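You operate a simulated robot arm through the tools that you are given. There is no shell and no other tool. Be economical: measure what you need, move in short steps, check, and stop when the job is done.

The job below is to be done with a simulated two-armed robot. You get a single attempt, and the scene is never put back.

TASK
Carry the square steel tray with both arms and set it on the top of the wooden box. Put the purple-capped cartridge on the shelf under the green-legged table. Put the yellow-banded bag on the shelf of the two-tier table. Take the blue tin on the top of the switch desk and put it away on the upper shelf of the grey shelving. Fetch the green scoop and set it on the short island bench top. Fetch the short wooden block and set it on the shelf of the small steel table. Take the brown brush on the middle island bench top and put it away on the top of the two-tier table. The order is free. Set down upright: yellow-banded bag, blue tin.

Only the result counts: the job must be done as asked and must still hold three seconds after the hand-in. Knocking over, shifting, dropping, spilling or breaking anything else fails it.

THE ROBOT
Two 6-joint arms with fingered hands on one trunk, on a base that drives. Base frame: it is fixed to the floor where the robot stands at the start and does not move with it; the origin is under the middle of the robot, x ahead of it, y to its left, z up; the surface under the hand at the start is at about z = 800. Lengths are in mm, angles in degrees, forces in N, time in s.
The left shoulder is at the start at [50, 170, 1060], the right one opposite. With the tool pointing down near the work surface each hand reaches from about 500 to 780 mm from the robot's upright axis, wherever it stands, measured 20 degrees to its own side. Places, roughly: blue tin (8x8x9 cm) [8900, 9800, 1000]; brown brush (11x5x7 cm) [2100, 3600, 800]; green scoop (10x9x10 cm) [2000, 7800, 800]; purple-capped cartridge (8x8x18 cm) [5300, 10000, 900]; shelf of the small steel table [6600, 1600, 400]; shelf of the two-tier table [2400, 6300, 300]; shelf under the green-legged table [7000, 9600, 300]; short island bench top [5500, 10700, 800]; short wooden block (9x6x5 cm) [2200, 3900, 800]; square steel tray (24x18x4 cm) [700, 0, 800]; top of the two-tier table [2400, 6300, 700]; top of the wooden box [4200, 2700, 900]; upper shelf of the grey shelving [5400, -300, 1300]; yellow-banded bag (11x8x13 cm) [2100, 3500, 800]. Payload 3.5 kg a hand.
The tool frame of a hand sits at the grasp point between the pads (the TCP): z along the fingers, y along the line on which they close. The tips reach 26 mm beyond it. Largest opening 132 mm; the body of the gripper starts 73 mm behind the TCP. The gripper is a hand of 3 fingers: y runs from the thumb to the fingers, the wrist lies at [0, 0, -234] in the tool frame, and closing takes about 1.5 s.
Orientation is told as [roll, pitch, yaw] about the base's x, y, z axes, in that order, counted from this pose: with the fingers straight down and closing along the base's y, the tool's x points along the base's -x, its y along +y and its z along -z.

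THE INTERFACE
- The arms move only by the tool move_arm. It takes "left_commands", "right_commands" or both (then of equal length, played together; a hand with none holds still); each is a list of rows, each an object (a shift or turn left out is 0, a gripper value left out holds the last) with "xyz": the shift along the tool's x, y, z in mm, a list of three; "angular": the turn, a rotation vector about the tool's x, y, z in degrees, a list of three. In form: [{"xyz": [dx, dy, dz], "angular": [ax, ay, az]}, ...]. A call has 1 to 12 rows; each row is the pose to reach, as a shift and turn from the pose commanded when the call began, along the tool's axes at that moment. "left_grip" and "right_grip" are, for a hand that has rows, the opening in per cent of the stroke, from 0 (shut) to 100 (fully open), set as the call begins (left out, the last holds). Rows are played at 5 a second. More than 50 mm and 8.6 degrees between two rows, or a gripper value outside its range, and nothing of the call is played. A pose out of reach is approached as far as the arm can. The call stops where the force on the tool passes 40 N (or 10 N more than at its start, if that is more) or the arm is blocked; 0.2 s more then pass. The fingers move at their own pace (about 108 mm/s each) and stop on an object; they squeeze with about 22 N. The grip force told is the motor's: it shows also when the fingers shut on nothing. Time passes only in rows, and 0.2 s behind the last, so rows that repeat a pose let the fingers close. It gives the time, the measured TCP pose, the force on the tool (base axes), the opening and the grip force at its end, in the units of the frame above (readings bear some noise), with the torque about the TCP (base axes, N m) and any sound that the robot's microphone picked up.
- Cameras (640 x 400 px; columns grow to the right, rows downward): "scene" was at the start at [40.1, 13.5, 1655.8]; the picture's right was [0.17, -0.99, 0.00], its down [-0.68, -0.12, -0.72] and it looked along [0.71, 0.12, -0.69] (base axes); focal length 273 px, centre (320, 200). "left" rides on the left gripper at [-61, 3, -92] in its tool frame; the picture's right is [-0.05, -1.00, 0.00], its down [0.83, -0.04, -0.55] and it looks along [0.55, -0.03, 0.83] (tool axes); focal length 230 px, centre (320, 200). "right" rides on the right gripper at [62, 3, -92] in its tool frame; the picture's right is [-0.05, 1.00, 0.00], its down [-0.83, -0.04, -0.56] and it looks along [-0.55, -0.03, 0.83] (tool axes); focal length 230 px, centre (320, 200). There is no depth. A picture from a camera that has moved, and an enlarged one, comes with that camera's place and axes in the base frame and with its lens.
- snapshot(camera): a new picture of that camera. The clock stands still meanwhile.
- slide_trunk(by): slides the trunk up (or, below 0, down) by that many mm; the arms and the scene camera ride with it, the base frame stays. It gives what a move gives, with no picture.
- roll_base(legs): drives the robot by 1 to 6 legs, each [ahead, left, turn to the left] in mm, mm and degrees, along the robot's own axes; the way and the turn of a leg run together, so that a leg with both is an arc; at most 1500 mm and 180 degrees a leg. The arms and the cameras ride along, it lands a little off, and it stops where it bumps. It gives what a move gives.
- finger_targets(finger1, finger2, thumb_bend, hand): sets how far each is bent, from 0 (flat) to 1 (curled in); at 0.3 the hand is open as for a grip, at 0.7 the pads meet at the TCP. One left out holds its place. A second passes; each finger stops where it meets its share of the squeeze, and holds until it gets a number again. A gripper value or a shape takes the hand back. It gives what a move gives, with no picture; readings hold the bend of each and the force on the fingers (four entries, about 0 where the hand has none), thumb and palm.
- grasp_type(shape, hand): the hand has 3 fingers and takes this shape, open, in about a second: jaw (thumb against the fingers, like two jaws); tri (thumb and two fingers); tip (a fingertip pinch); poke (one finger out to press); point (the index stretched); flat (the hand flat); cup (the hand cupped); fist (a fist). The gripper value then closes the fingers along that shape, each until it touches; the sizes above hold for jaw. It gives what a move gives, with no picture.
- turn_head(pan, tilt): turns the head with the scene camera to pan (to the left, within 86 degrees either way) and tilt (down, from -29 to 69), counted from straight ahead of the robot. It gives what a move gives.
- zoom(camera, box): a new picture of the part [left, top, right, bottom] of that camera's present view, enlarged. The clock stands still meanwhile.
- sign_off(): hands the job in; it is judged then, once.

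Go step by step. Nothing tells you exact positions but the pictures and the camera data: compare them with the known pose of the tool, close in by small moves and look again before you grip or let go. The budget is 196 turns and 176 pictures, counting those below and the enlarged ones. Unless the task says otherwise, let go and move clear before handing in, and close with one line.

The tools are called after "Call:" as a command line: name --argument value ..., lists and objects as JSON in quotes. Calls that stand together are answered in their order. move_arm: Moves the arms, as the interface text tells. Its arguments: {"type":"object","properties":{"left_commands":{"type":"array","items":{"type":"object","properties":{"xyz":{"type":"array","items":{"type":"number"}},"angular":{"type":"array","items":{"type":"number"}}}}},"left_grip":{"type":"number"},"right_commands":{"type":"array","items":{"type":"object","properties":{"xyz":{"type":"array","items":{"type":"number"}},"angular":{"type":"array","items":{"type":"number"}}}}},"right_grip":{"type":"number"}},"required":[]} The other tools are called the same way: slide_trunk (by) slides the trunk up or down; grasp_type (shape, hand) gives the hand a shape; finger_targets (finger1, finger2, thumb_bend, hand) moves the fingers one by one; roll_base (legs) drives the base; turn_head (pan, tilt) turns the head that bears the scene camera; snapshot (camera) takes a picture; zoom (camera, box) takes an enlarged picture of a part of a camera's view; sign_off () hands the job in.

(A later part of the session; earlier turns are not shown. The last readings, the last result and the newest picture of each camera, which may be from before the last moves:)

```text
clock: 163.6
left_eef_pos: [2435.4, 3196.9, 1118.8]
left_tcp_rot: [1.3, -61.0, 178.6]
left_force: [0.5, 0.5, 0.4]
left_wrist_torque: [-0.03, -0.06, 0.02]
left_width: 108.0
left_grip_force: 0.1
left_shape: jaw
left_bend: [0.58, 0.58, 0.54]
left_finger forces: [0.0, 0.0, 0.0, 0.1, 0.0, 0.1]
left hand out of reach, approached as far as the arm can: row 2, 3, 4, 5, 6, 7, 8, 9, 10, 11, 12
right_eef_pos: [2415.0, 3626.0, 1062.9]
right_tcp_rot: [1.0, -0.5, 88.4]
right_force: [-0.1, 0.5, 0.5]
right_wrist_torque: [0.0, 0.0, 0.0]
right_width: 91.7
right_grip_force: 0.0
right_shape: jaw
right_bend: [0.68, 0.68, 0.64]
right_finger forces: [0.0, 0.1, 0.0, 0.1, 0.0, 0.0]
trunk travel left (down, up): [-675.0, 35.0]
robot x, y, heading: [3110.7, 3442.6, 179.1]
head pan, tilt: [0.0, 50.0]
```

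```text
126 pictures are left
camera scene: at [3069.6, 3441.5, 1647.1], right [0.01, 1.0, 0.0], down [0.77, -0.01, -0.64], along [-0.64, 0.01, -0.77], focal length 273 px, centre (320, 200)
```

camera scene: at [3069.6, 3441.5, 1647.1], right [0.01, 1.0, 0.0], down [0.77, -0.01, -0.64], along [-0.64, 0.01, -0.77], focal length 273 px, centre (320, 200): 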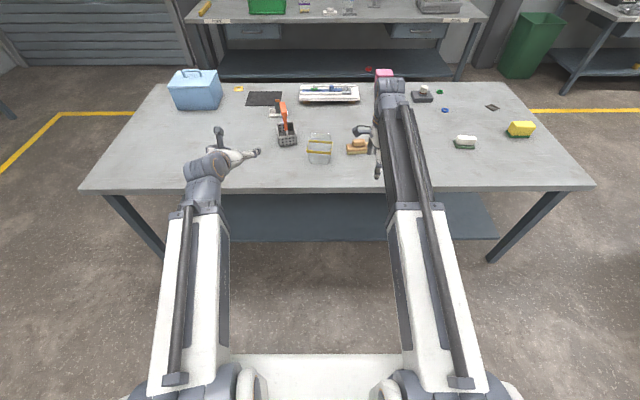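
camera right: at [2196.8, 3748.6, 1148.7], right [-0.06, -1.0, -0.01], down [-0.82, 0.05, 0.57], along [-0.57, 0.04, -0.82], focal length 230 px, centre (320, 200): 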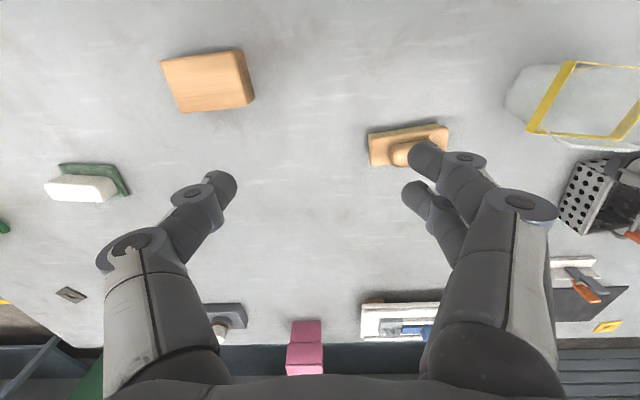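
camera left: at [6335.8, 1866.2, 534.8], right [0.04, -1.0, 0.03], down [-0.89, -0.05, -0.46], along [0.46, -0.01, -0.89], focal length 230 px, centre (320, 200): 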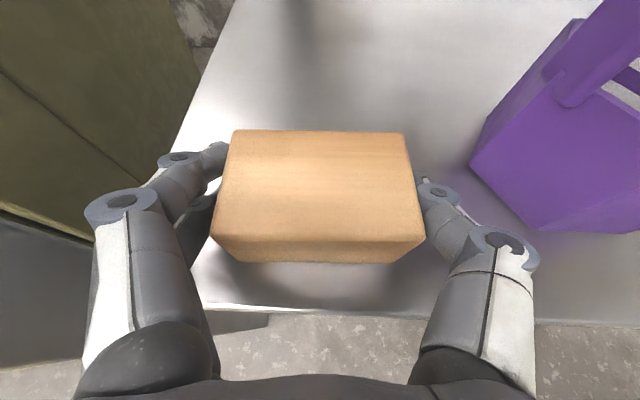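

The right hand is turned and lined up. Rolling ahead 350 mm.

Call:
roll_base --legs '[[350, 0, 0]]'

Call:
snapshot --camera "right"

Call:
snapshot --camera "left"

```text
clock: 165.9
left_eef_pos: [2089.1, 3200.6, 1116.6]
left_tcp_rot: [1.4, -61.1, 178.6]
left_force: [-0.2, 0.0, -0.9]
left_wrist_torque: [-0.04, -0.01, 0.0]
left_width: 108.1
left_grip_force: 0.1
left_shape: jaw
left_bend: [0.58, 0.58, 0.54]
left_finger forces: [0.1, 0.0, 0.1, 0.0, 0.1, 0.0]
right_eef_pos: [2069.5, 3631.8, 1061.3]
right_tcp_rot: [0.8, -0.5, 88.7]
right_force: [-1.0, 0.0, -0.7]
right_wrist_torque: [0.02, 0.01, 0.03]
right_width: 92.2
right_grip_force: 0.0
right_shape: jaw
right_bend: [0.68, 0.68, 0.64]
right_finger forces: [0.1, 0.0, 0.0, 0.1, 0.0, 0.1]
trunk travel left (down, up): [-675.0, 35.0]
robot x, y, heading: [2762.4, 3445.2, 179.5]
head pan, tilt: [0.0, 50.0]
```

```text
125 pictures are left
camera right: at [2065.8, 3567.5, 1153.8], right [-1.0, 0.07, 0.01], down [0.07, 0.82, 0.56], along [0.03, 0.56, -0.83], focal length 230 px, centre (320, 200)
```

right: 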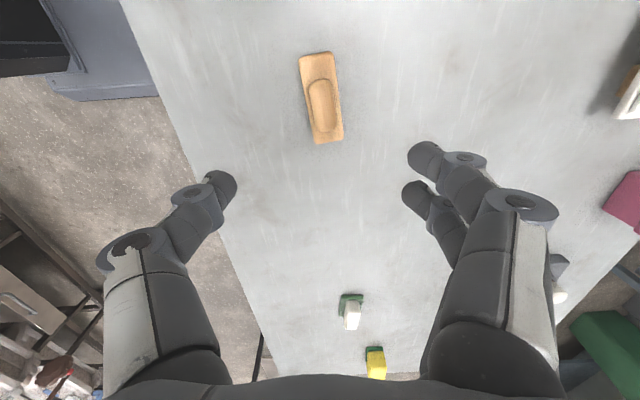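

```text
124 pictures are left
camera left: at [2139.5, 3198.9, 1218.7], right [-0.02, 1.0, 0.03], down [0.89, 0.03, -0.46], along [-0.46, 0.02, -0.89], focal length 230 px, centre (320, 200)
```

left: 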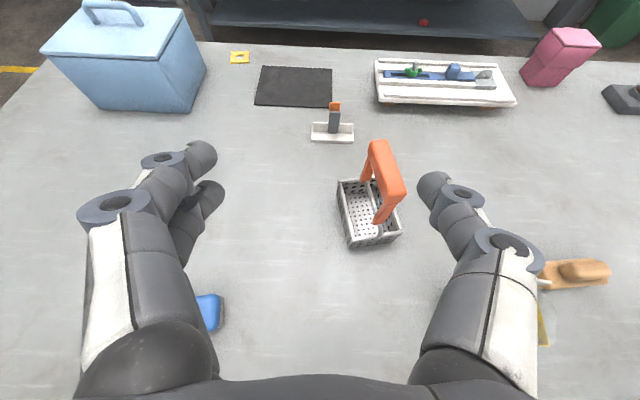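

The brush is centred near (2063, 3627), turned about 8.5°. I'll align the hand and descend.

Call:
move_arm --right_commands '[{"xyz": [5, 6, 40], "angular": [0, 0, -5]}, {"xyz": [5, 6, 80], "angular": [0, 0, -9.8]}, {"xyz": [5, 6, 120], "angular": [0, 0, -9.8]}, {"xyz": [5, 6, 150], "angular": [0, 0, -9.8]}]'

Call:
snapshot --camera "right"

```text
clock: 166.9
left_eef_pos: [2089.3, 3200.7, 1118.9]
left_tcp_rot: [1.4, -61.0, 178.6]
left_force: [0.3, 0.6, 0.8]
left_wrist_torque: [-0.01, 0.02, 0.0]
left_width: 108.0
left_grip_force: 0.0
left_shape: jaw
left_bend: [0.58, 0.58, 0.54]
left_finger forces: [0.0, 0.0, 0.1, 0.0, 0.0, 0.0]
right_eef_pos: [2061.0, 3625.7, 912.4]
right_tcp_rot: [0.8, -0.5, 98.5]
right_force: [0.5, 0.0, -0.2]
right_wrist_torque: [0.02, 0.0, 0.0]
right_width: 92.2
right_grip_force: 0.1
right_shape: jaw
right_bend: [0.68, 0.68, 0.64]
right_finger forces: [0.0, 0.0, 0.0, 0.1, 0.0, 0.0]
trunk travel left (down, up): [-675.0, 35.0]
robot x, y, heading: [2759.4, 3445.4, 179.5]
head pan, tilt: [0.0, 50.0]
```

```text
123 pictures are left
camera right: at [2068.4, 3563.2, 1003.9], right [-1.0, -0.1, 0.01], down [-0.07, 0.82, 0.56], along [-0.07, 0.56, -0.83], focal length 230 px, centre (320, 200)
```

right: 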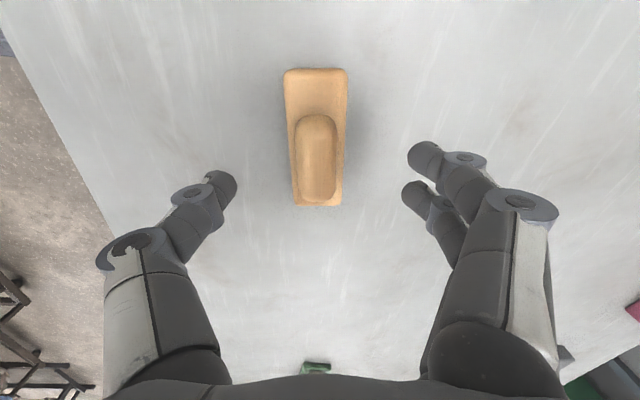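

Aligned. Going down the last 80 mm and closing.

Call:
move_arm --right_commands '[{"xyz": [-4, -2, 30]}, {"xyz": [-4, -2, 60]}, {"xyz": [-4, -2, 79]}, {"xyz": [-4, -2, 79]}]'

Call:
move_arm --right_commands '[{"xyz": [0, 0, 0]}, {"xyz": [0, 0, 0]}, {"xyz": [0, 0, 0]}, {"xyz": [0, 0, 0]}, {"xyz": [0, 0, 0]}, {"xyz": [0, 0, 0]}, {"xyz": [0, 0, 0]}, {"xyz": [0, 0, 0]}]' --right_grip 0

Call:
snapshot --camera "right"

```text
clock: 167.9
left_eef_pos: [2089.6, 3200.1, 1118.8]
left_tcp_rot: [1.5, -61.0, 178.6]
left_force: [1.2, 0.1, -0.9]
left_wrist_torque: [-0.01, 0.0, -0.03]
left_width: 107.8
left_grip_force: 0.2
left_shape: jaw
left_bend: [0.58, 0.58, 0.54]
left_finger forces: [0.1, 0.1, 0.0, 0.0, 0.0, 0.0]
right_eef_pos: [2061.3, 3630.7, 835.4]
right_tcp_rot: [0.8, -0.6, 98.6]
right_force: [-0.2, 0.5, 1.1]
right_wrist_torque: [-0.02, 0.01, -0.03]
right_width: 92.2
right_grip_force: 0.0
right_shape: jaw
right_bend: [0.68, 0.68, 0.64]
right_finger forces: [0.0, 0.0, 0.0, 0.0, 0.1, 0.0]
trunk travel left (down, up): [-675.0, 35.0]
robot x, y, heading: [2760.8, 3443.3, 179.4]
head pan, tilt: [0.0, 50.0]
```

```text
clock: 169.7
left_eef_pos: [2089.3, 3202.0, 1118.5]
left_tcp_rot: [1.4, -61.0, 178.5]
left_force: [0.4, -0.3, 1.0]
left_wrist_torque: [-0.03, 0.03, -0.05]
left_width: 108.1
left_grip_force: 0.0
left_shape: jaw
left_bend: [0.58, 0.58, 0.54]
left_finger forces: [0.1, 0.0, 0.1, 0.0, 0.0, 0.0]
right_eef_pos: [2060.6, 3631.8, 834.8]
right_tcp_rot: [0.8, -0.6, 98.4]
right_force: [0.3, 0.5, 0.3]
right_wrist_torque: [0.03, -0.03, 0.0]
right_width: 37.7
right_grip_force: 21.8
right_shape: jaw
right_bend: [0.74, 0.73, 0.7]
right_finger forces: [8.9, 9.7, 0.0, 0.1, 19.7, 0.0]
trunk travel left (down, up): [-675.0, 35.0]
robot x, y, heading: [2762.2, 3444.2, 179.2]
head pan, tilt: [0.0, 50.0]
```

```text
122 pictures are left
camera right: at [2067.5, 3568.0, 925.9], right [-1.0, -0.1, 0.01], down [-0.07, 0.82, 0.56], along [-0.07, 0.56, -0.83], focal length 230 px, centre (320, 200)
```

right: 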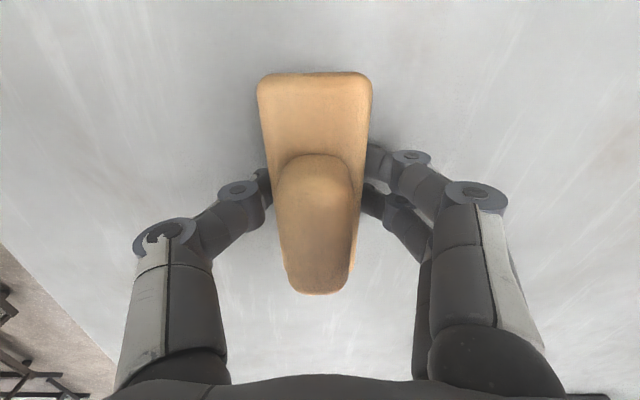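

Brush gripped. I'll lift it high, then side-step so the left hand faces the bag.

Call:
move_arm --right_commands '[{"xyz": [0, 0, -20]}, {"xyz": [0, 0, -60]}, {"xyz": [0, 0, -100]}, {"xyz": [0, 0, -140]}, {"xyz": [0, 0, -180]}, {"xyz": [0, 0, -220]}, {"xyz": [0, 0, -240]}]'

Call:
roll_base --legs '[[0, -253, 0.7]]'

Call:
move_arm --left_commands '[{"xyz": [20, 0, 0]}, {"xyz": [50, 0, 0]}, {"xyz": [50, 0, 0]}, {"xyz": [50, 0, 0]}]' --left_grip 100

Call:
snapshot --camera "left"

Call:
snapshot --camera "scene"

```text
clock: 171.3
left_eef_pos: [2090.0, 3202.2, 1118.6]
left_tcp_rot: [1.4, -61.0, 178.6]
left_force: [0.4, -0.8, -0.6]
left_wrist_torque: [0.03, 0.0, 0.01]
left_width: 108.0
left_grip_force: 0.1
left_shape: jaw
left_bend: [0.58, 0.58, 0.54]
left_finger forces: [0.1, 0.1, 0.0, 0.1, 0.0, 0.0]
right_eef_pos: [2066.2, 3630.7, 1073.2]
right_tcp_rot: [0.7, -0.6, 98.5]
right_force: [0.3, -0.1, -1.9]
right_wrist_torque: [0.02, -0.01, 0.02]
right_width: 37.6
right_grip_force: 22.2
right_shape: jaw
right_bend: [0.74, 0.73, 0.7]
right_finger forces: [8.7, 9.3, 0.0, 0.0, 19.7, 0.0]
trunk travel left (down, up): [-675.0, 35.0]
robot x, y, heading: [2761.7, 3444.6, 179.3]
head pan, tilt: [0.0, 50.0]
```

```text
clock: 173.2
left_eef_pos: [2093.7, 3450.0, 1119.1]
left_tcp_rot: [1.4, -60.9, 179.2]
left_force: [0.8, 0.0, 0.3]
left_wrist_torque: [0.0, -0.01, 0.0]
left_width: 108.0
left_grip_force: 0.1
left_shape: jaw
left_bend: [0.58, 0.58, 0.54]
left_finger forces: [0.0, 0.1, 0.0, 0.0, 0.0, 0.0]
right_eef_pos: [2064.4, 3880.9, 1072.5]
right_tcp_rot: [0.8, -0.7, 99.1]
right_force: [1.3, 0.1, -0.6]
right_wrist_torque: [-0.04, -0.02, 0.05]
right_width: 37.6
right_grip_force: 21.7
right_shape: jaw
right_bend: [0.74, 0.73, 0.7]
right_finger forces: [8.7, 9.3, 0.1, 0.0, 19.6, 0.1]
trunk travel left (down, up): [-675.0, 35.0]
robot x, y, heading: [2762.5, 3701.8, 180.0]
head pan, tilt: [0.0, 50.0]
```

```text
clock: 174.2
left_eef_pos: [2093.4, 3443.5, 1073.9]
left_tcp_rot: [1.3, -61.0, 179.3]
left_force: [-0.5, 1.0, -0.1]
left_wrist_torque: [0.01, 0.07, 0.01]
left_width: 131.8
left_grip_force: 0.1
left_shape: jaw
left_bend: [0.3, 0.3, 0.3]
left_finger forces: [0.0, 0.1, 0.1, 0.1, 0.0, 0.1]
left hand out of reach, approached as far as the arm can: row 1, 2, 3, 4
right_eef_pos: [2065.2, 3879.6, 1072.7]
right_tcp_rot: [0.8, -0.6, 99.1]
right_force: [0.8, -0.9, -1.7]
right_wrist_torque: [0.0, 0.01, 0.02]
right_width: 37.4
right_grip_force: 21.7
right_shape: jaw
right_bend: [0.74, 0.73, 0.7]
right_finger forces: [8.7, 9.3, 0.1, 0.1, 19.7, 0.0]
trunk travel left (down, up): [-675.0, 35.0]
robot x, y, heading: [2760.8, 3699.5, 179.9]
head pan, tilt: [0.0, 50.0]
```

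```text
121 pictures are left
camera left: at [2143.7, 3441.8, 1175.0], right [-0.03, 1.0, 0.03], down [0.89, 0.04, -0.46], along [-0.46, 0.02, -0.89], focal length 230 px, centre (320, 200)
```

left: 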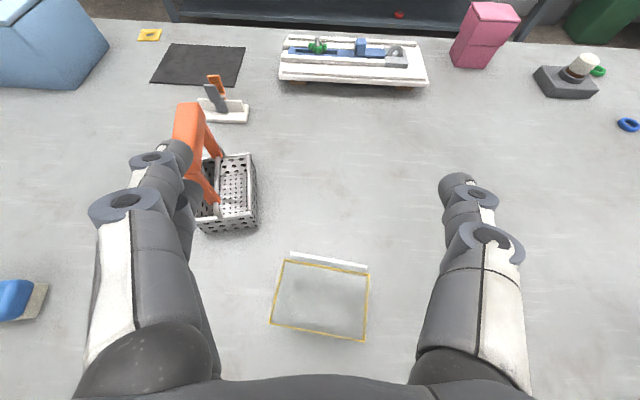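

```text
120 pictures are left
camera scene: at [2724.5, 3701.8, 1647.1], right [0.0, 1.0, 0.0], down [0.77, 0.0, -0.64], along [-0.64, 0.0, -0.77], focal length 273 px, centre (320, 200)
```

scene: 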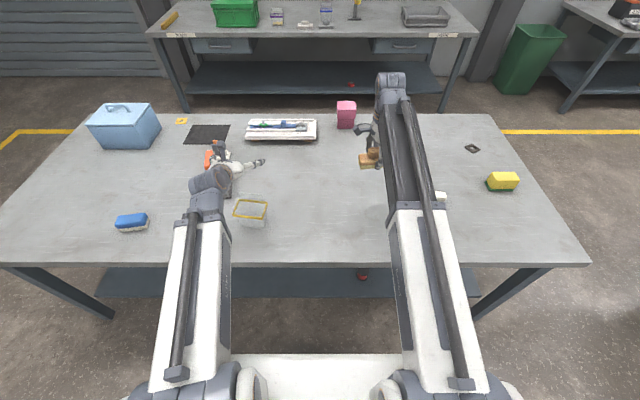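

The bag is at about (2120, 3455), turned about 6° clockwise. I'll back 60 mm, turn the hand to match and come down above it.

Call:
roll_base --legs '[[-60, 0, 0]]'

Call:
move_arm --left_commands '[{"xyz": [30, -4, 26], "angular": [2, 0, 1.1]}, {"xyz": [60, -8, 52], "angular": [4, 0, 2.2]}, {"xyz": [88, -12, 77], "angular": [5.07, 0, 2.81]}, {"xyz": [88, -12, 77], "angular": [5.07, 0, 2.81]}]'

Call:
snapshot --camera "left"

```text
clock: 175.1
left_eef_pos: [2155.1, 3443.0, 1074.9]
left_tcp_rot: [1.3, -61.0, 179.3]
left_force: [-0.1, 0.4, -0.5]
left_wrist_torque: [0.0, -0.01, 0.02]
left_width: 132.1
left_grip_force: 0.1
left_shape: jaw
left_bend: [0.3, 0.3, 0.3]
left_finger forces: [0.0, 0.1, 0.0, 0.1, 0.0, 0.0]
right_eef_pos: [2127.5, 3879.1, 1073.3]
right_tcp_rot: [0.9, -0.6, 99.3]
right_force: [0.1, 0.7, -1.0]
right_wrist_torque: [0.01, 0.02, -0.03]
right_width: 37.2
right_grip_force: 22.1
right_shape: jaw
right_bend: [0.74, 0.73, 0.7]
right_finger forces: [8.7, 9.3, 0.1, 0.1, 19.7, 0.0]
trunk travel left (down, up): [-675.0, 35.0]
robot x, y, heading: [2823.5, 3701.7, -179.8]
head pan, tilt: [0.0, 50.0]
```

```text
clock: 176.1
left_eef_pos: [2129.3, 3452.6, 961.9]
left_tcp_rot: [1.3, -60.9, 173.6]
left_force: [-0.7, -0.3, -0.4]
left_wrist_torque: [-0.01, -0.03, 0.0]
left_width: 132.0
left_grip_force: 0.1
left_shape: jaw
left_bend: [0.3, 0.3, 0.3]
left_finger forces: [0.1, 0.0, 0.0, 0.0, 0.0, 0.0]
right_eef_pos: [2126.1, 3878.3, 1073.1]
right_tcp_rot: [0.8, -0.6, 99.1]
right_force: [-0.1, -1.0, -1.9]
right_wrist_torque: [0.02, -0.02, -0.03]
right_width: 37.6
right_grip_force: 21.7
right_shape: jaw
right_bend: [0.74, 0.73, 0.7]
right_finger forces: [8.6, 9.3, 0.0, 0.0, 19.8, 0.0]
trunk travel left (down, up): [-675.0, 35.0]
robot x, y, heading: [2822.5, 3701.6, -180.0]
head pan, tilt: [0.0, 50.0]
```

```text
119 pictures are left
camera left: at [2179.8, 3446.3, 1062.5], right [0.07, 1.0, 0.03], down [0.89, -0.04, -0.46], along [-0.45, 0.06, -0.89], focal length 230 px, centre (320, 200)
```

left: 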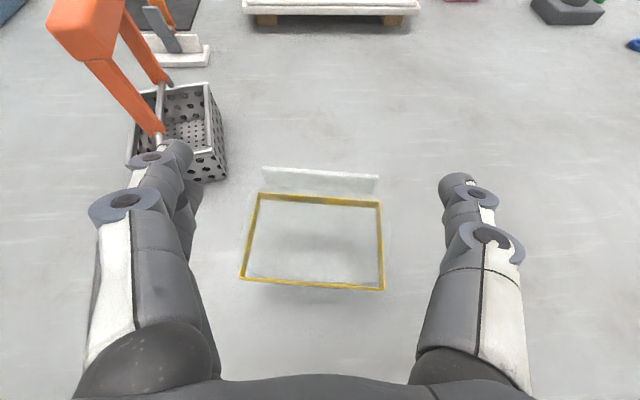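

Nearly lined up; a further 2° turn, then descend to about z = 850 with the bag between the fingers.

Call:
move_arm --left_commands '[{"xyz": [10, 0, 5.5], "angular": [1.8, 0, 1]}, {"xyz": [35, 0, 19.4], "angular": [1.8, 0, 1]}, {"xyz": [65, 0, 36], "angular": [1.8, 0, 1]}, {"xyz": [98, 0, 54.3], "angular": [1.8, 0, 1]}, {"xyz": [98, 0, 54.3], "angular": [1.8, 0, 1]}]'

Call:
snapshot --camera "left"

```text
clock: 177.0
left_eef_pos: [2124.8, 3453.2, 888.8]
left_tcp_rot: [-0.2, -62.0, 173.4]
left_force: [4.9, 3.9, 23.6]
left_wrist_torque: [1.04, -0.79, -0.05]
left_width: 131.6
left_grip_force: 0.1
left_shape: jaw
left_bend: [0.3, 0.3, 0.3]
left_finger forces: [0.0, 2.2, 0.0, 0.1, 22.4, 0.0]
right_eef_pos: [2126.6, 3880.5, 1073.0]
right_tcp_rot: [0.9, -0.6, 99.2]
right_force: [-0.3, 0.1, -1.0]
right_wrist_torque: [0.01, -0.02, 0.01]
right_width: 37.6
right_grip_force: 21.4
right_shape: jaw
right_bend: [0.74, 0.73, 0.7]
right_finger forces: [8.5, 9.3, 0.0, 0.0, 19.6, 0.0]
trunk travel left (down, up): [-675.0, 35.0]
robot x, y, heading: [2823.4, 3701.7, -180.0]
head pan, tilt: [0.0, 50.0]
stopped in row 4 (left hand): the force on the tool passed its limit at 64 N (the readings are from after the stop); the commanded pose is now the measured one
```

```text
118 pictures are left
camera left: at [2176.9, 3443.6, 989.3], right [0.1, 0.99, 0.05], down [0.88, -0.06, -0.47], along [-0.46, 0.09, -0.88], focal length 230 px, centre (320, 200)
```

left: 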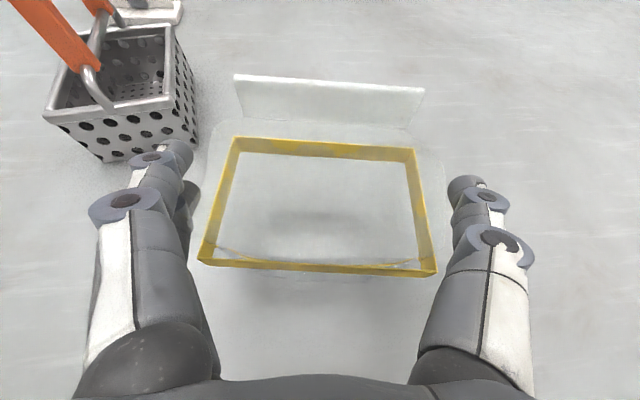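

The thumb's base link met the bag's front corner: that part of the hand is narrower. I'll rise, shift back about 22 mm and look again before descending.

Call:
move_arm --left_commands '[{"xyz": [-18, 0, -10]}, {"xyz": [-35, 0, -19]}, {"xyz": [-25, 0, -38]}, {"xyz": [-25, 0, -38]}]'

Call:
snapshot --camera "left"

Call:
zoom --camera "scene" --box '[180, 120, 340, 260]'

```text
clock: 178.0
left_eef_pos: [2147.3, 3450.6, 924.4]
left_tcp_rot: [0.0, -61.6, 173.2]
left_force: [-0.6, 0.0, -0.4]
left_wrist_torque: [0.0, 0.01, 0.01]
left_width: 131.9
left_grip_force: 0.1
left_shape: jaw
left_bend: [0.3, 0.3, 0.3]
left_finger forces: [0.0, 0.0, 0.0, 0.0, 0.1, 0.1]
right_eef_pos: [2125.0, 3878.7, 1072.2]
right_tcp_rot: [0.7, -0.6, 99.2]
right_force: [0.3, 0.0, -1.5]
right_wrist_torque: [0.01, -0.01, -0.02]
right_width: 37.5
right_grip_force: 21.8
right_shape: jaw
right_bend: [0.74, 0.73, 0.7]
right_finger forces: [8.6, 9.2, 0.0, 0.1, 19.7, 0.0]
trunk travel left (down, up): [-675.0, 35.0]
robot x, y, heading: [2820.8, 3702.9, -180.0]
head pan, tilt: [0.0, 50.0]
```

```text
117 pictures are left
camera left: at [2197.9, 3440.3, 1025.2], right [0.1, 0.99, 0.05], down [0.88, -0.06, -0.47], along [-0.46, 0.09, -0.88], focal length 230 px, centre (320, 200)
```

left: 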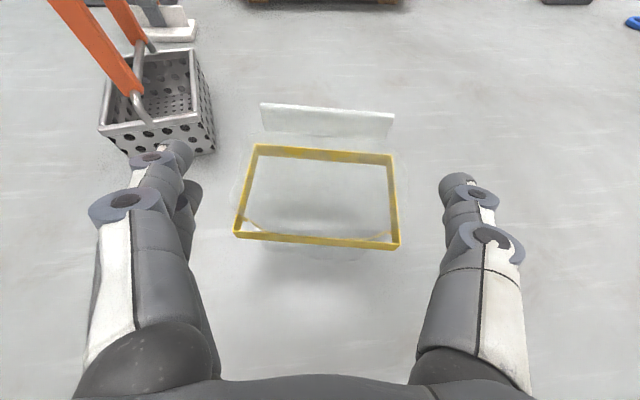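

```text
2.86 times, centred on (260, 190) of scene
camera zoom: at [2784.6, 3701.6, 1647.1], right [0.0, 1.0, 0.0], down [0.77, 0.0, -0.64], along [-0.64, 0.0, -0.77], focal length 780 px, centre (491, 229)
```

zoom: 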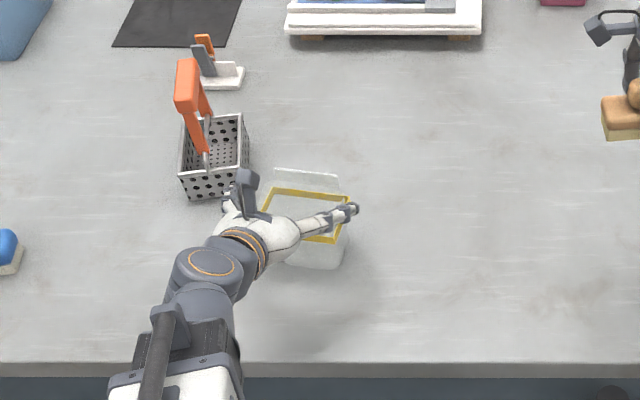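

The bag is undisturbed and centred between the fingers. Descending with the hand farther back.

Call:
move_arm --left_commands '[{"xyz": [22, 0, 12]}, {"xyz": [40, 0, 21.5]}, {"xyz": [55, 0, 30]}, {"xyz": [65, 0, 35]}, {"xyz": [65, 0, 35]}]'

Call:
snapshot --camera "left"

```text
clock: 179.2
left_eef_pos: [2147.2, 3450.8, 850.7]
left_tcp_rot: [0.0, -61.6, 173.1]
left_force: [0.3, 0.2, 0.1]
left_wrist_torque: [0.03, 0.0, -0.02]
left_width: 132.0
left_grip_force: 0.0
left_shape: jaw
left_bend: [0.3, 0.3, 0.3]
left_finger forces: [0.0, 0.1, 0.0, 0.0, 0.1, 0.0]
right_eef_pos: [2125.1, 3878.6, 1072.8]
right_tcp_rot: [0.8, -0.6, 99.2]
right_force: [-0.3, -0.3, -0.8]
right_wrist_torque: [-0.02, 0.06, 0.0]
right_width: 37.5
right_grip_force: 21.9
right_shape: jaw
right_bend: [0.74, 0.73, 0.7]
right_finger forces: [8.6, 9.2, 0.1, 0.1, 19.7, 0.0]
trunk travel left (down, up): [-675.0, 35.0]
robot x, y, heading: [2822.5, 3704.8, -180.1]
head pan, tilt: [0.0, 50.0]
```

```text
115 pictures are left
camera left: at [2197.7, 3440.9, 952.0], right [0.1, 0.99, 0.05], down [0.88, -0.06, -0.47], along [-0.46, 0.09, -0.88], focal length 230 px, centre (320, 200)
```

left: 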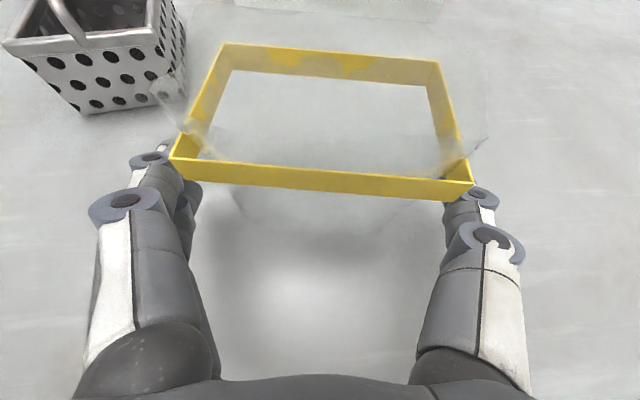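

The fingers straddle the bag without contact. I'll move in 8 mm more and close.

Call:
move_arm --left_commands '[{"xyz": [-2, 0, 3.5]}, {"xyz": [-4, 0, 7]}, {"xyz": [-4, 0, 7]}]'

Call:
move_arm --left_commands '[{"xyz": [0, 0, 0]}, {"xyz": [0, 0, 0]}, {"xyz": [0, 0, 0]}, {"xyz": [0, 0, 0]}, {"xyz": [0, 0, 0]}, {"xyz": [0, 0, 0]}, {"xyz": [0, 0, 0]}, {"xyz": [0, 0, 0]}]' --left_grip 0

Call:
snapshot --camera "left"

```text
clock: 180.0
left_eef_pos: [2137.4, 3451.6, 850.9]
left_tcp_rot: [0.0, -61.6, 173.1]
left_force: [0.5, -0.5, 0.2]
left_wrist_torque: [-0.01, 0.01, 0.0]
left_width: 132.1
left_grip_force: 0.0
left_shape: jaw
left_bend: [0.3, 0.3, 0.3]
left_finger forces: [0.1, 0.0, 0.0, 0.1, 0.1, 0.1]
right_eef_pos: [2125.9, 3879.0, 1072.8]
right_tcp_rot: [0.8, -0.5, 99.2]
right_force: [0.6, -0.3, -0.6]
right_wrist_torque: [0.03, -0.04, 0.0]
right_width: 37.6
right_grip_force: 22.2
right_shape: jaw
right_bend: [0.74, 0.73, 0.7]
right_finger forces: [8.6, 9.2, 0.0, 0.1, 19.6, 0.0]
trunk travel left (down, up): [-675.0, 35.0]
robot x, y, heading: [2822.7, 3703.6, -180.2]
head pan, tilt: [0.0, 50.0]
```

```text
clock: 181.8
left_eef_pos: [2138.0, 3450.6, 852.1]
left_tcp_rot: [0.0, -61.6, 173.1]
left_force: [0.7, -0.2, 0.9]
left_wrist_torque: [-0.02, 0.01, -0.02]
left_width: 101.3
left_grip_force: 22.0
left_shape: jaw
left_bend: [0.63, 0.63, 0.58]
left_finger forces: [11.1, 9.9, 0.0, 0.1, 20.8, 0.0]
right_eef_pos: [2125.5, 3878.2, 1072.8]
right_tcp_rot: [0.7, -0.6, 99.1]
right_force: [0.0, -0.3, -0.9]
right_wrist_torque: [0.03, -0.05, -0.02]
right_width: 37.6
right_grip_force: 21.8
right_shape: jaw
right_bend: [0.74, 0.73, 0.7]
right_finger forces: [8.6, 9.1, 0.1, 0.0, 19.7, 0.0]
trunk travel left (down, up): [-675.0, 35.0]
robot x, y, heading: [2823.8, 3701.3, -180.0]
head pan, tilt: [0.0, 50.0]
```

```text
114 pictures are left
camera left: at [2189.3, 3441.3, 952.3], right [0.1, 0.99, 0.05], down [0.88, -0.06, -0.47], along [-0.46, 0.09, -0.88], focal length 230 px, centre (320, 200)
```

left: 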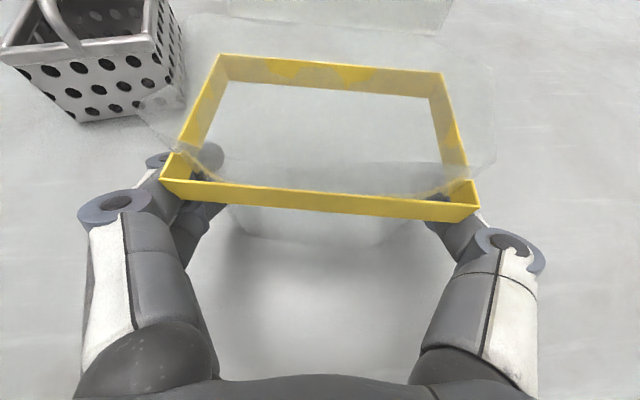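

Bag gripped at about 101 mm. Lifting gently.

Call:
move_arm --left_commands '[{"xyz": [-9, 0, -5]}, {"xyz": [-26, 0, -14]}, {"xyz": [-53, 0, -29]}, {"xyz": [-79, 0, -43]}, {"xyz": [-106, 0, -57]}, {"xyz": [-132, 0, -71]}, {"xyz": [-132, 0, -71]}]'

Call:
snapshot --camera "left"

Call:
snapshot --camera "scene"

```text
clock: 183.4
left_eef_pos: [2139.3, 3449.4, 1002.4]
left_tcp_rot: [-0.1, -61.6, 173.1]
left_force: [0.1, 0.1, -0.5]
left_wrist_torque: [-0.03, -0.04, -0.01]
left_width: 101.0
left_grip_force: 22.4
left_shape: jaw
left_bend: [0.63, 0.63, 0.58]
left_finger forces: [11.0, 9.9, 0.0, 0.0, 20.8, 0.0]
right_eef_pos: [2125.3, 3879.3, 1071.9]
right_tcp_rot: [0.7, -0.6, 99.2]
right_force: [0.8, 0.5, -1.2]
right_wrist_torque: [-0.01, 0.01, 0.0]
right_width: 37.4
right_grip_force: 22.2
right_shape: jaw
right_bend: [0.74, 0.73, 0.7]
right_finger forces: [8.5, 9.2, 0.0, 0.0, 19.6, 0.0]
trunk travel left (down, up): [-675.0, 35.0]
robot x, y, heading: [2823.0, 3698.8, -180.1]
head pan, tilt: [0.0, 50.0]
```

```text
113 pictures are left
camera left: at [2189.8, 3440.3, 1102.3], right [0.1, 0.99, 0.05], down [0.88, -0.06, -0.47], along [-0.46, 0.09, -0.88], focal length 230 px, centre (320, 200)
```

left: 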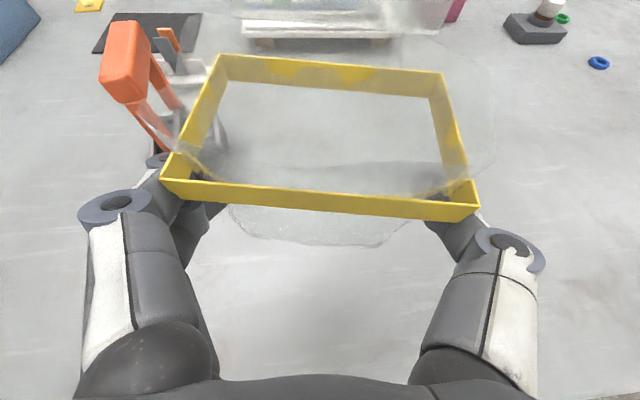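

```text
112 pictures are left
camera scene: at [2784.7, 3701.7, 1647.1], right [0.0, 1.0, 0.0], down [0.77, 0.0, -0.64], along [-0.64, 0.0, -0.77], focal length 273 px, centre (320, 200)
```

scene: 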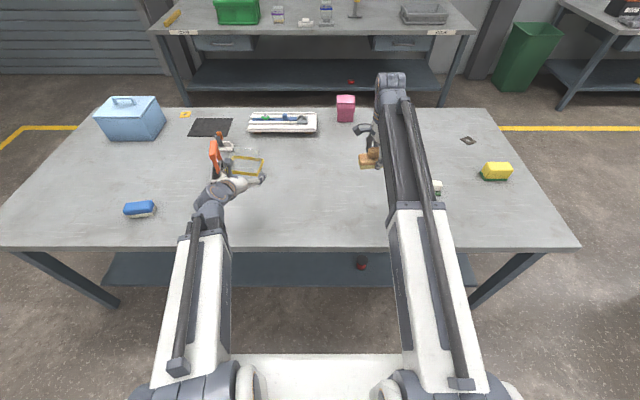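

Both items are held. Before driving toward +y I'll back off and look that way.

Call:
roll_base --legs '[[-250, 0, 0]]'

Call:
turn_head --pan -80 --tilt 25

Call:
snapshot --camera "scene"

```text
clock: 185.2
left_eef_pos: [2390.3, 3447.1, 1002.1]
left_tcp_rot: [0.0, -61.6, 173.2]
left_force: [0.4, 0.0, -0.1]
left_wrist_torque: [-0.02, -0.02, 0.02]
left_width: 100.8
left_grip_force: 22.5
left_shape: jaw
left_bend: [0.63, 0.63, 0.58]
left_finger forces: [10.8, 9.9, 0.1, 0.0, 20.8, 0.0]
right_eef_pos: [2375.0, 3876.5, 1073.3]
right_tcp_rot: [0.7, -0.7, 99.4]
right_force: [-0.4, 0.4, -0.3]
right_wrist_torque: [-0.01, 0.03, 0.01]
right_width: 37.3
right_grip_force: 22.3
right_shape: jaw
right_bend: [0.74, 0.73, 0.7]
right_finger forces: [8.5, 9.2, 0.0, 0.0, 19.6, 0.1]
trunk travel left (down, up): [-675.0, 35.0]
robot x, y, heading: [3070.6, 3701.4, -179.9]
head pan, tilt: [0.0, 50.0]
```

```text
clock: 186.8
left_eef_pos: [2389.8, 3448.1, 1001.9]
left_tcp_rot: [-0.1, -61.6, 173.2]
left_force: [0.0, 0.4, -0.1]
left_wrist_torque: [-0.04, -0.05, 0.01]
left_width: 100.8
left_grip_force: 21.8
left_shape: jaw
left_bend: [0.63, 0.63, 0.58]
left_finger forces: [11.0, 10.0, 0.1, 0.0, 20.8, 0.1]
right_eef_pos: [2373.8, 3876.2, 1072.3]
right_tcp_rot: [0.7, -0.6, 99.4]
right_force: [-0.4, -0.4, -2.3]
right_wrist_torque: [0.0, 0.02, 0.02]
right_width: 37.6
right_grip_force: 22.4
right_shape: jaw
right_bend: [0.74, 0.73, 0.7]
right_finger forces: [8.5, 9.2, 0.0, 0.1, 19.7, 0.1]
trunk travel left (down, up): [-675.0, 35.0]
robot x, y, heading: [3072.3, 3702.1, -179.8]
head pan, tilt: [-80.0, 25.0]
```

```text
111 pictures are left
camera scene: at [3095.3, 3793.0, 1684.6], right [0.98, 0.18, 0.0], down [0.08, -0.42, -0.91], along [-0.16, 0.89, -0.42], focal length 273 px, centre (320, 200)
```

scene: 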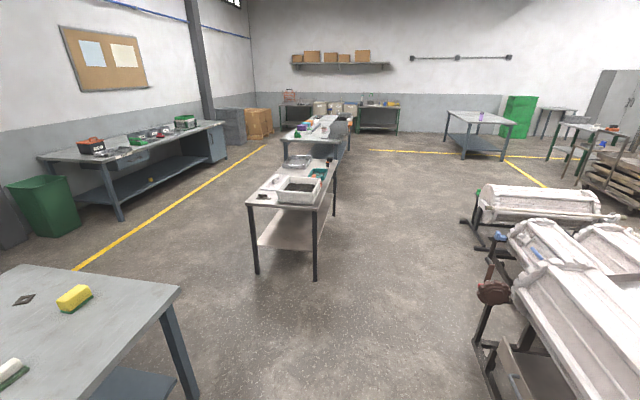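

The two-tier table stands ahead at x 2170–2725, y 5680–6940. Zooming in to see free places on its top and shelf.

Call:
zoom --camera "scene" --box '[230, 130, 370, 290]'

```text
2.50 times, centred on (300, 210) of scene
camera zoom: at [3095.3, 3793.0, 1684.6], right [0.98, 0.18, 0.0], down [0.08, -0.42, -0.91], along [-0.16, 0.89, -0.42], focal length 683 px, centre (370, 175)
```

zoom: 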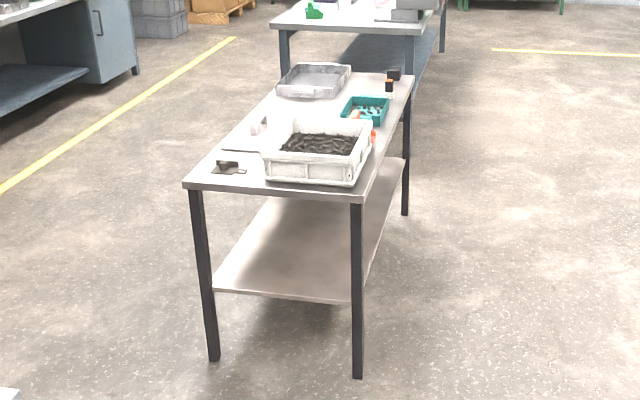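

Its shelf is empty. I'll drive alongside its +x side, staying clear of the machines, and look from there.

Call:
roll_base --legs '[[-230, 0, 0], [0, -1300, 0], [0, -1300, 0]]'

Call:
turn_head --pan 0 --tilt 40

Call:
snapshot --camera "scene"

```text
clock: 200.6
left_eef_pos: [2618.3, 6009.4, 1001.8]
left_tcp_rot: [0.1, -61.7, 173.6]
left_force: [0.3, -0.2, 0.1]
left_wrist_torque: [0.04, -0.02, 0.0]
left_width: 101.2
left_grip_force: 21.3
left_shape: jaw
left_bend: [0.63, 0.63, 0.58]
left_finger forces: [10.8, 10.0, 0.0, 0.1, 20.8, 0.1]
right_eef_pos: [2600.8, 6437.1, 1072.7]
right_tcp_rot: [0.8, -0.5, 99.8]
right_force: [0.6, -0.2, -1.6]
right_wrist_torque: [-0.02, 0.01, -0.01]
right_width: 37.4
right_grip_force: 21.9
right_shape: jaw
right_bend: [0.74, 0.73, 0.7]
right_finger forces: [8.3, 9.0, 0.0, 0.0, 19.7, 0.0]
trunk travel left (down, up): [-675.0, 35.0]
robot x, y, heading: [3301.6, 6267.9, -179.6]
head pan, tilt: [-80.0, 25.0]
```

```text
clock: 202.1
left_eef_pos: [2618.9, 6009.0, 1001.5]
left_tcp_rot: [0.0, -61.6, 173.7]
left_force: [-0.5, 0.3, -0.4]
left_wrist_torque: [-0.01, -0.03, -0.04]
left_width: 101.0
left_grip_force: 22.0
left_shape: jaw
left_bend: [0.63, 0.63, 0.58]
left_finger forces: [10.9, 9.9, 0.1, 0.1, 20.9, 0.1]
right_eef_pos: [2602.7, 6438.0, 1071.9]
right_tcp_rot: [0.7, -0.6, 99.8]
right_force: [-0.8, 0.3, -0.8]
right_wrist_torque: [0.01, -0.02, 0.03]
right_width: 37.4
right_grip_force: 22.1
right_shape: jaw
right_bend: [0.74, 0.73, 0.7]
right_finger forces: [8.3, 9.1, 0.1, 0.0, 19.6, 0.0]
trunk travel left (down, up): [-675.0, 35.0]
robot x, y, heading: [3298.7, 6268.5, -179.4]
head pan, tilt: [0.0, 40.0]
```

```text
109 pictures are left
camera scene: at [3254.4, 6267.6, 1661.3], right [-0.01, 1.0, 0.0], down [0.64, 0.01, -0.77], along [-0.77, -0.01, -0.64], focal length 273 px, centre (320, 200)
```

scene: 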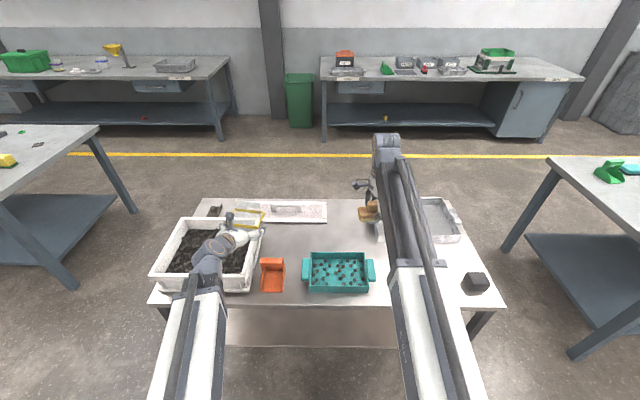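

Free spot on the top: between the teal tray and the black cube, around (2610, 6640). I'll side-step right and check with the right-hand camera.

Call:
roll_base --legs '[[0, -205, -0.6]]'

Call:
snapshot --camera "right"

Call:
snapshot --camera "scene"

```text
clock: 203.8
left_eef_pos: [2616.1, 6222.0, 1001.9]
left_tcp_rot: [0.1, -61.6, 173.3]
left_force: [0.1, 1.5, -0.8]
left_wrist_torque: [0.03, 0.0, 0.03]
left_width: 100.7
left_grip_force: 21.9
left_shape: jaw
left_bend: [0.63, 0.63, 0.58]
left_finger forces: [10.8, 9.8, 0.0, 0.0, 20.9, 0.1]
right_eef_pos: [2599.9, 6649.6, 1072.9]
right_tcp_rot: [0.7, -0.6, 99.4]
right_force: [0.1, -0.1, -0.9]
right_wrist_torque: [-0.04, 0.02, -0.04]
right_width: 37.3
right_grip_force: 21.9
right_shape: jaw
right_bend: [0.74, 0.73, 0.7]
right_finger forces: [8.3, 9.0, 0.0, 0.0, 19.6, 0.0]
trunk travel left (down, up): [-675.0, 35.0]
robot x, y, heading: [3297.2, 6477.7, -179.8]
head pan, tilt: [0.0, 40.0]
```

```text
108 pictures are left
camera right: at [2608.6, 6587.3, 1164.0], right [-0.99, -0.11, 0.01], down [-0.08, 0.82, 0.56], along [-0.07, 0.56, -0.83], focal length 230 px, centre (320, 200)
```

right: 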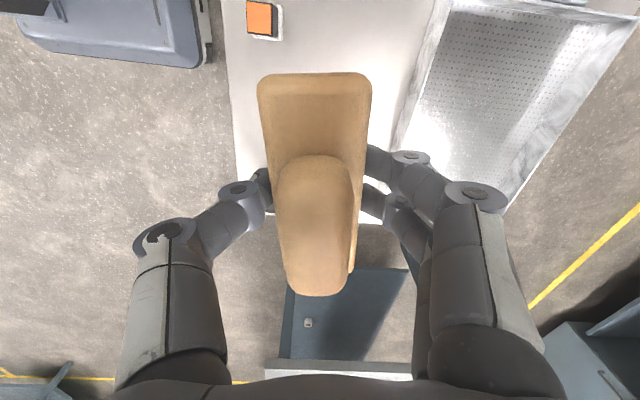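

```text
107 pictures are left
camera scene: at [3252.9, 6476.3, 1661.3], right [0.0, 1.0, 0.0], down [0.64, 0.0, -0.77], along [-0.77, 0.0, -0.64], focal length 273 px, centre (320, 200)
```

scene: 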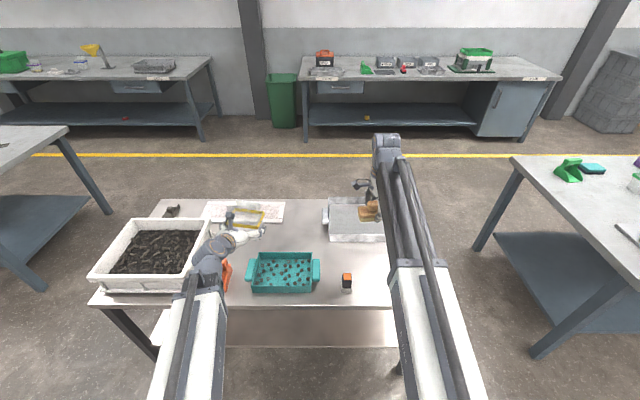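

There is a small orange bottle near (2690, 6566) and a black cube near y = 6870; the spot (2595, 6715) is free. Moving there and lowering part way.

Call:
move_arm --right_commands '[{"xyz": [-32, -5, 0]}, {"xyz": [-64, -10, 10]}, {"xyz": [-64, -10, 50]}, {"xyz": [-64, -10, 90]}, {"xyz": [-64, -10, 130]}, {"xyz": [-64, -10, 170]}, {"xyz": [-64, -10, 210]}, {"xyz": [-64, -10, 250]}, {"xyz": [-64, -10, 250]}]'

Call:
snapshot --camera "right"

Call:
snapshot --camera "scene"

```text
clock: 205.8
left_eef_pos: [2616.2, 6220.7, 1002.2]
left_tcp_rot: [0.1, -61.6, 173.3]
left_force: [-0.4, -0.5, -1.0]
left_wrist_torque: [0.02, 0.0, -0.02]
left_width: 101.1
left_grip_force: 22.3
left_shape: jaw
left_bend: [0.63, 0.63, 0.58]
left_finger forces: [10.9, 9.9, 0.0, 0.1, 20.8, 0.0]
right_eef_pos: [2596.1, 6716.5, 824.3]
right_tcp_rot: [0.7, -0.6, 99.4]
right_force: [-0.9, -0.5, -0.7]
right_wrist_torque: [-0.01, 0.0, -0.01]
right_width: 36.7
right_grip_force: 22.2
right_shape: jaw
right_bend: [0.74, 0.74, 0.71]
right_finger forces: [10.1, 9.2, 0.0, 0.0, 19.0, 0.1]
trunk travel left (down, up): [-675.0, 35.0]
robot x, y, heading: [3299.7, 6476.7, -179.9]
head pan, tilt: [0.0, 40.0]
```

```text
106 pictures are left
camera right: at [2604.1, 6652.5, 915.3], right [-0.99, -0.11, 0.01], down [-0.08, 0.82, 0.56], along [-0.07, 0.56, -0.83], focal length 230 px, centre (320, 200)
```

right: 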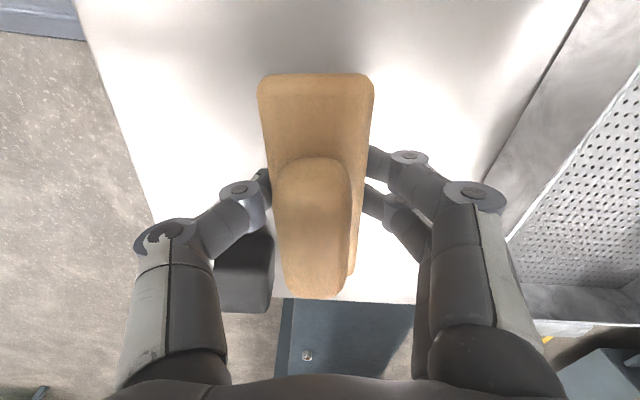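

```text
105 pictures are left
camera scene: at [3253.0, 6475.0, 1661.3], right [0.0, 1.0, 0.0], down [0.64, 0.0, -0.77], along [-0.77, 0.0, -0.64], focal length 273 px, centre (320, 200)
```

scene: 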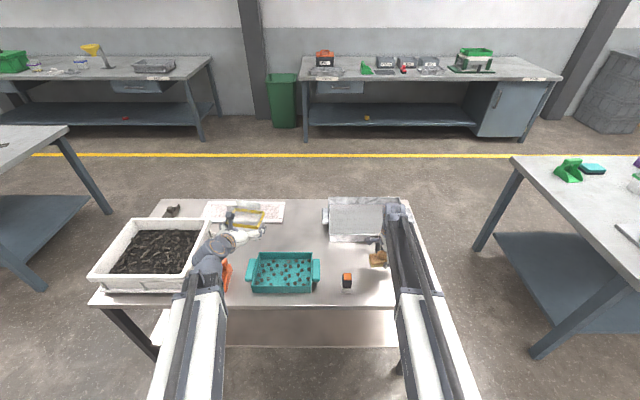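

Clear below. Lowering to contact.

Call:
move_arm --right_commands '[{"xyz": [0, 0, 35]}, {"xyz": [0, 0, 62]}, {"xyz": [0, 0, 70]}, {"xyz": [0, 0, 75]}, {"xyz": [0, 0, 79]}, {"xyz": [0, 0, 83]}, {"xyz": [0, 0, 87]}, {"xyz": [0, 0, 91]}, {"xyz": [0, 0, 95]}, {"xyz": [0, 0, 99]}, {"xyz": [0, 0, 103]}, {"xyz": [0, 0, 107]}]'

Call:
snapshot --camera "right"

```text
clock: 206.5
left_eef_pos: [2618.1, 6221.7, 1003.4]
left_tcp_rot: [-0.1, -61.7, 173.2]
left_force: [-0.3, 0.6, -0.4]
left_wrist_torque: [0.01, -0.04, 0.03]
left_width: 101.0
left_grip_force: 21.8
left_shape: jaw
left_bend: [0.63, 0.63, 0.58]
left_finger forces: [11.0, 9.9, 0.1, 0.1, 20.7, 0.0]
right_eef_pos: [2591.1, 6715.2, 766.1]
right_tcp_rot: [1.4, -0.8, 99.4]
right_force: [6.9, -1.1, 26.5]
right_wrist_torque: [0.0, -0.27, -0.04]
right_width: 38.1
right_grip_force: 22.2
right_shape: jaw
right_bend: [0.75, 0.75, 0.73]
right_finger forces: [9.7, 10.3, 0.0, 0.0, 31.0, 0.1]
trunk travel left (down, up): [-675.0, 35.0]
robot x, y, heading: [3300.2, 6472.4, -179.6]
head pan, tilt: [0.0, 40.0]
stopped in row 3 (right hand): the force on the tool passed its limit at 47 N (the readings are from after the stop); the commanded pose is now the measured one
```

```text
104 pictures are left
camera right: at [2601.5, 6651.9, 857.6], right [-0.99, -0.11, 0.02], down [-0.08, 0.82, 0.57], along [-0.08, 0.56, -0.82], focal length 230 px, centre (320, 200)
```

right: 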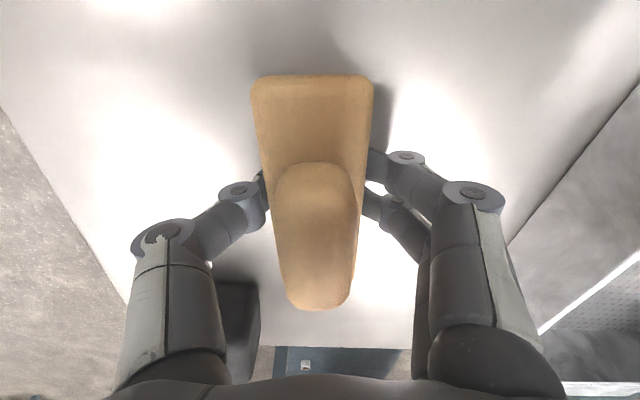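

The brush has landed (top at about z = 730). Opening and rising.

Call:
move_arm --right_commands '[{"xyz": [0, 0, -1]}, {"xyz": [0, 0, -1]}, {"xyz": [0, 0, -1]}, {"xyz": [0, 0, -1]}, {"xyz": [0, 0, -20]}, {"xyz": [0, 0, -60]}, {"xyz": [0, 0, -100]}, {"xyz": [0, 0, -140]}, {"xyz": [0, 0, -180]}, {"xyz": [0, 0, -220]}, {"xyz": [0, 0, -260]}, {"xyz": [0, 0, -290]}]' --right_grip 70

Call:
snapshot --camera "right"

```text
clock: 209.1
left_eef_pos: [2616.1, 6222.7, 1000.8]
left_tcp_rot: [0.0, -61.7, 173.2]
left_force: [-0.2, -0.1, -0.2]
left_wrist_torque: [-0.01, -0.02, -0.04]
left_width: 101.0
left_grip_force: 22.6
left_shape: jaw
left_bend: [0.63, 0.63, 0.58]
left_finger forces: [10.9, 9.9, 0.0, 0.0, 20.7, 0.2]
right_eef_pos: [2597.7, 6712.8, 1053.8]
right_tcp_rot: [1.1, -0.8, 99.4]
right_force: [-0.2, -0.1, 0.2]
right_wrist_torque: [0.03, 0.0, 0.02]
right_width: 92.1
right_grip_force: 0.0
right_shape: jaw
right_bend: [0.68, 0.68, 0.64]
right_finger forces: [0.0, 0.0, 0.0, 0.0, 0.1, 0.0]
trunk travel left (down, up): [-675.0, 35.0]
robot x, y, heading: [3296.4, 6476.7, -179.7]
head pan, tilt: [0.0, 40.0]
```

```text
103 pictures are left
camera right: at [2606.3, 6649.5, 1145.1], right [-0.99, -0.11, 0.02], down [-0.08, 0.82, 0.57], along [-0.08, 0.56, -0.82], focal length 230 px, centre (320, 200)
```

right: 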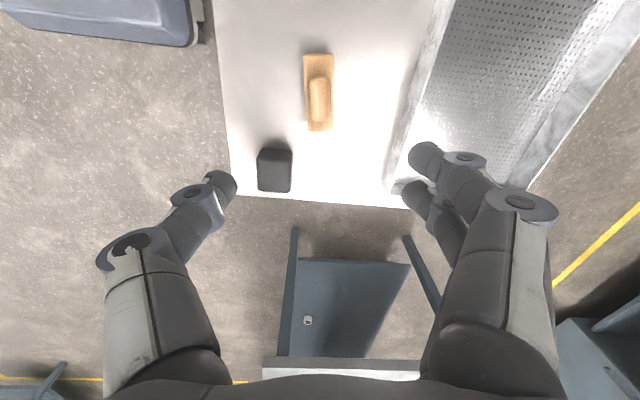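

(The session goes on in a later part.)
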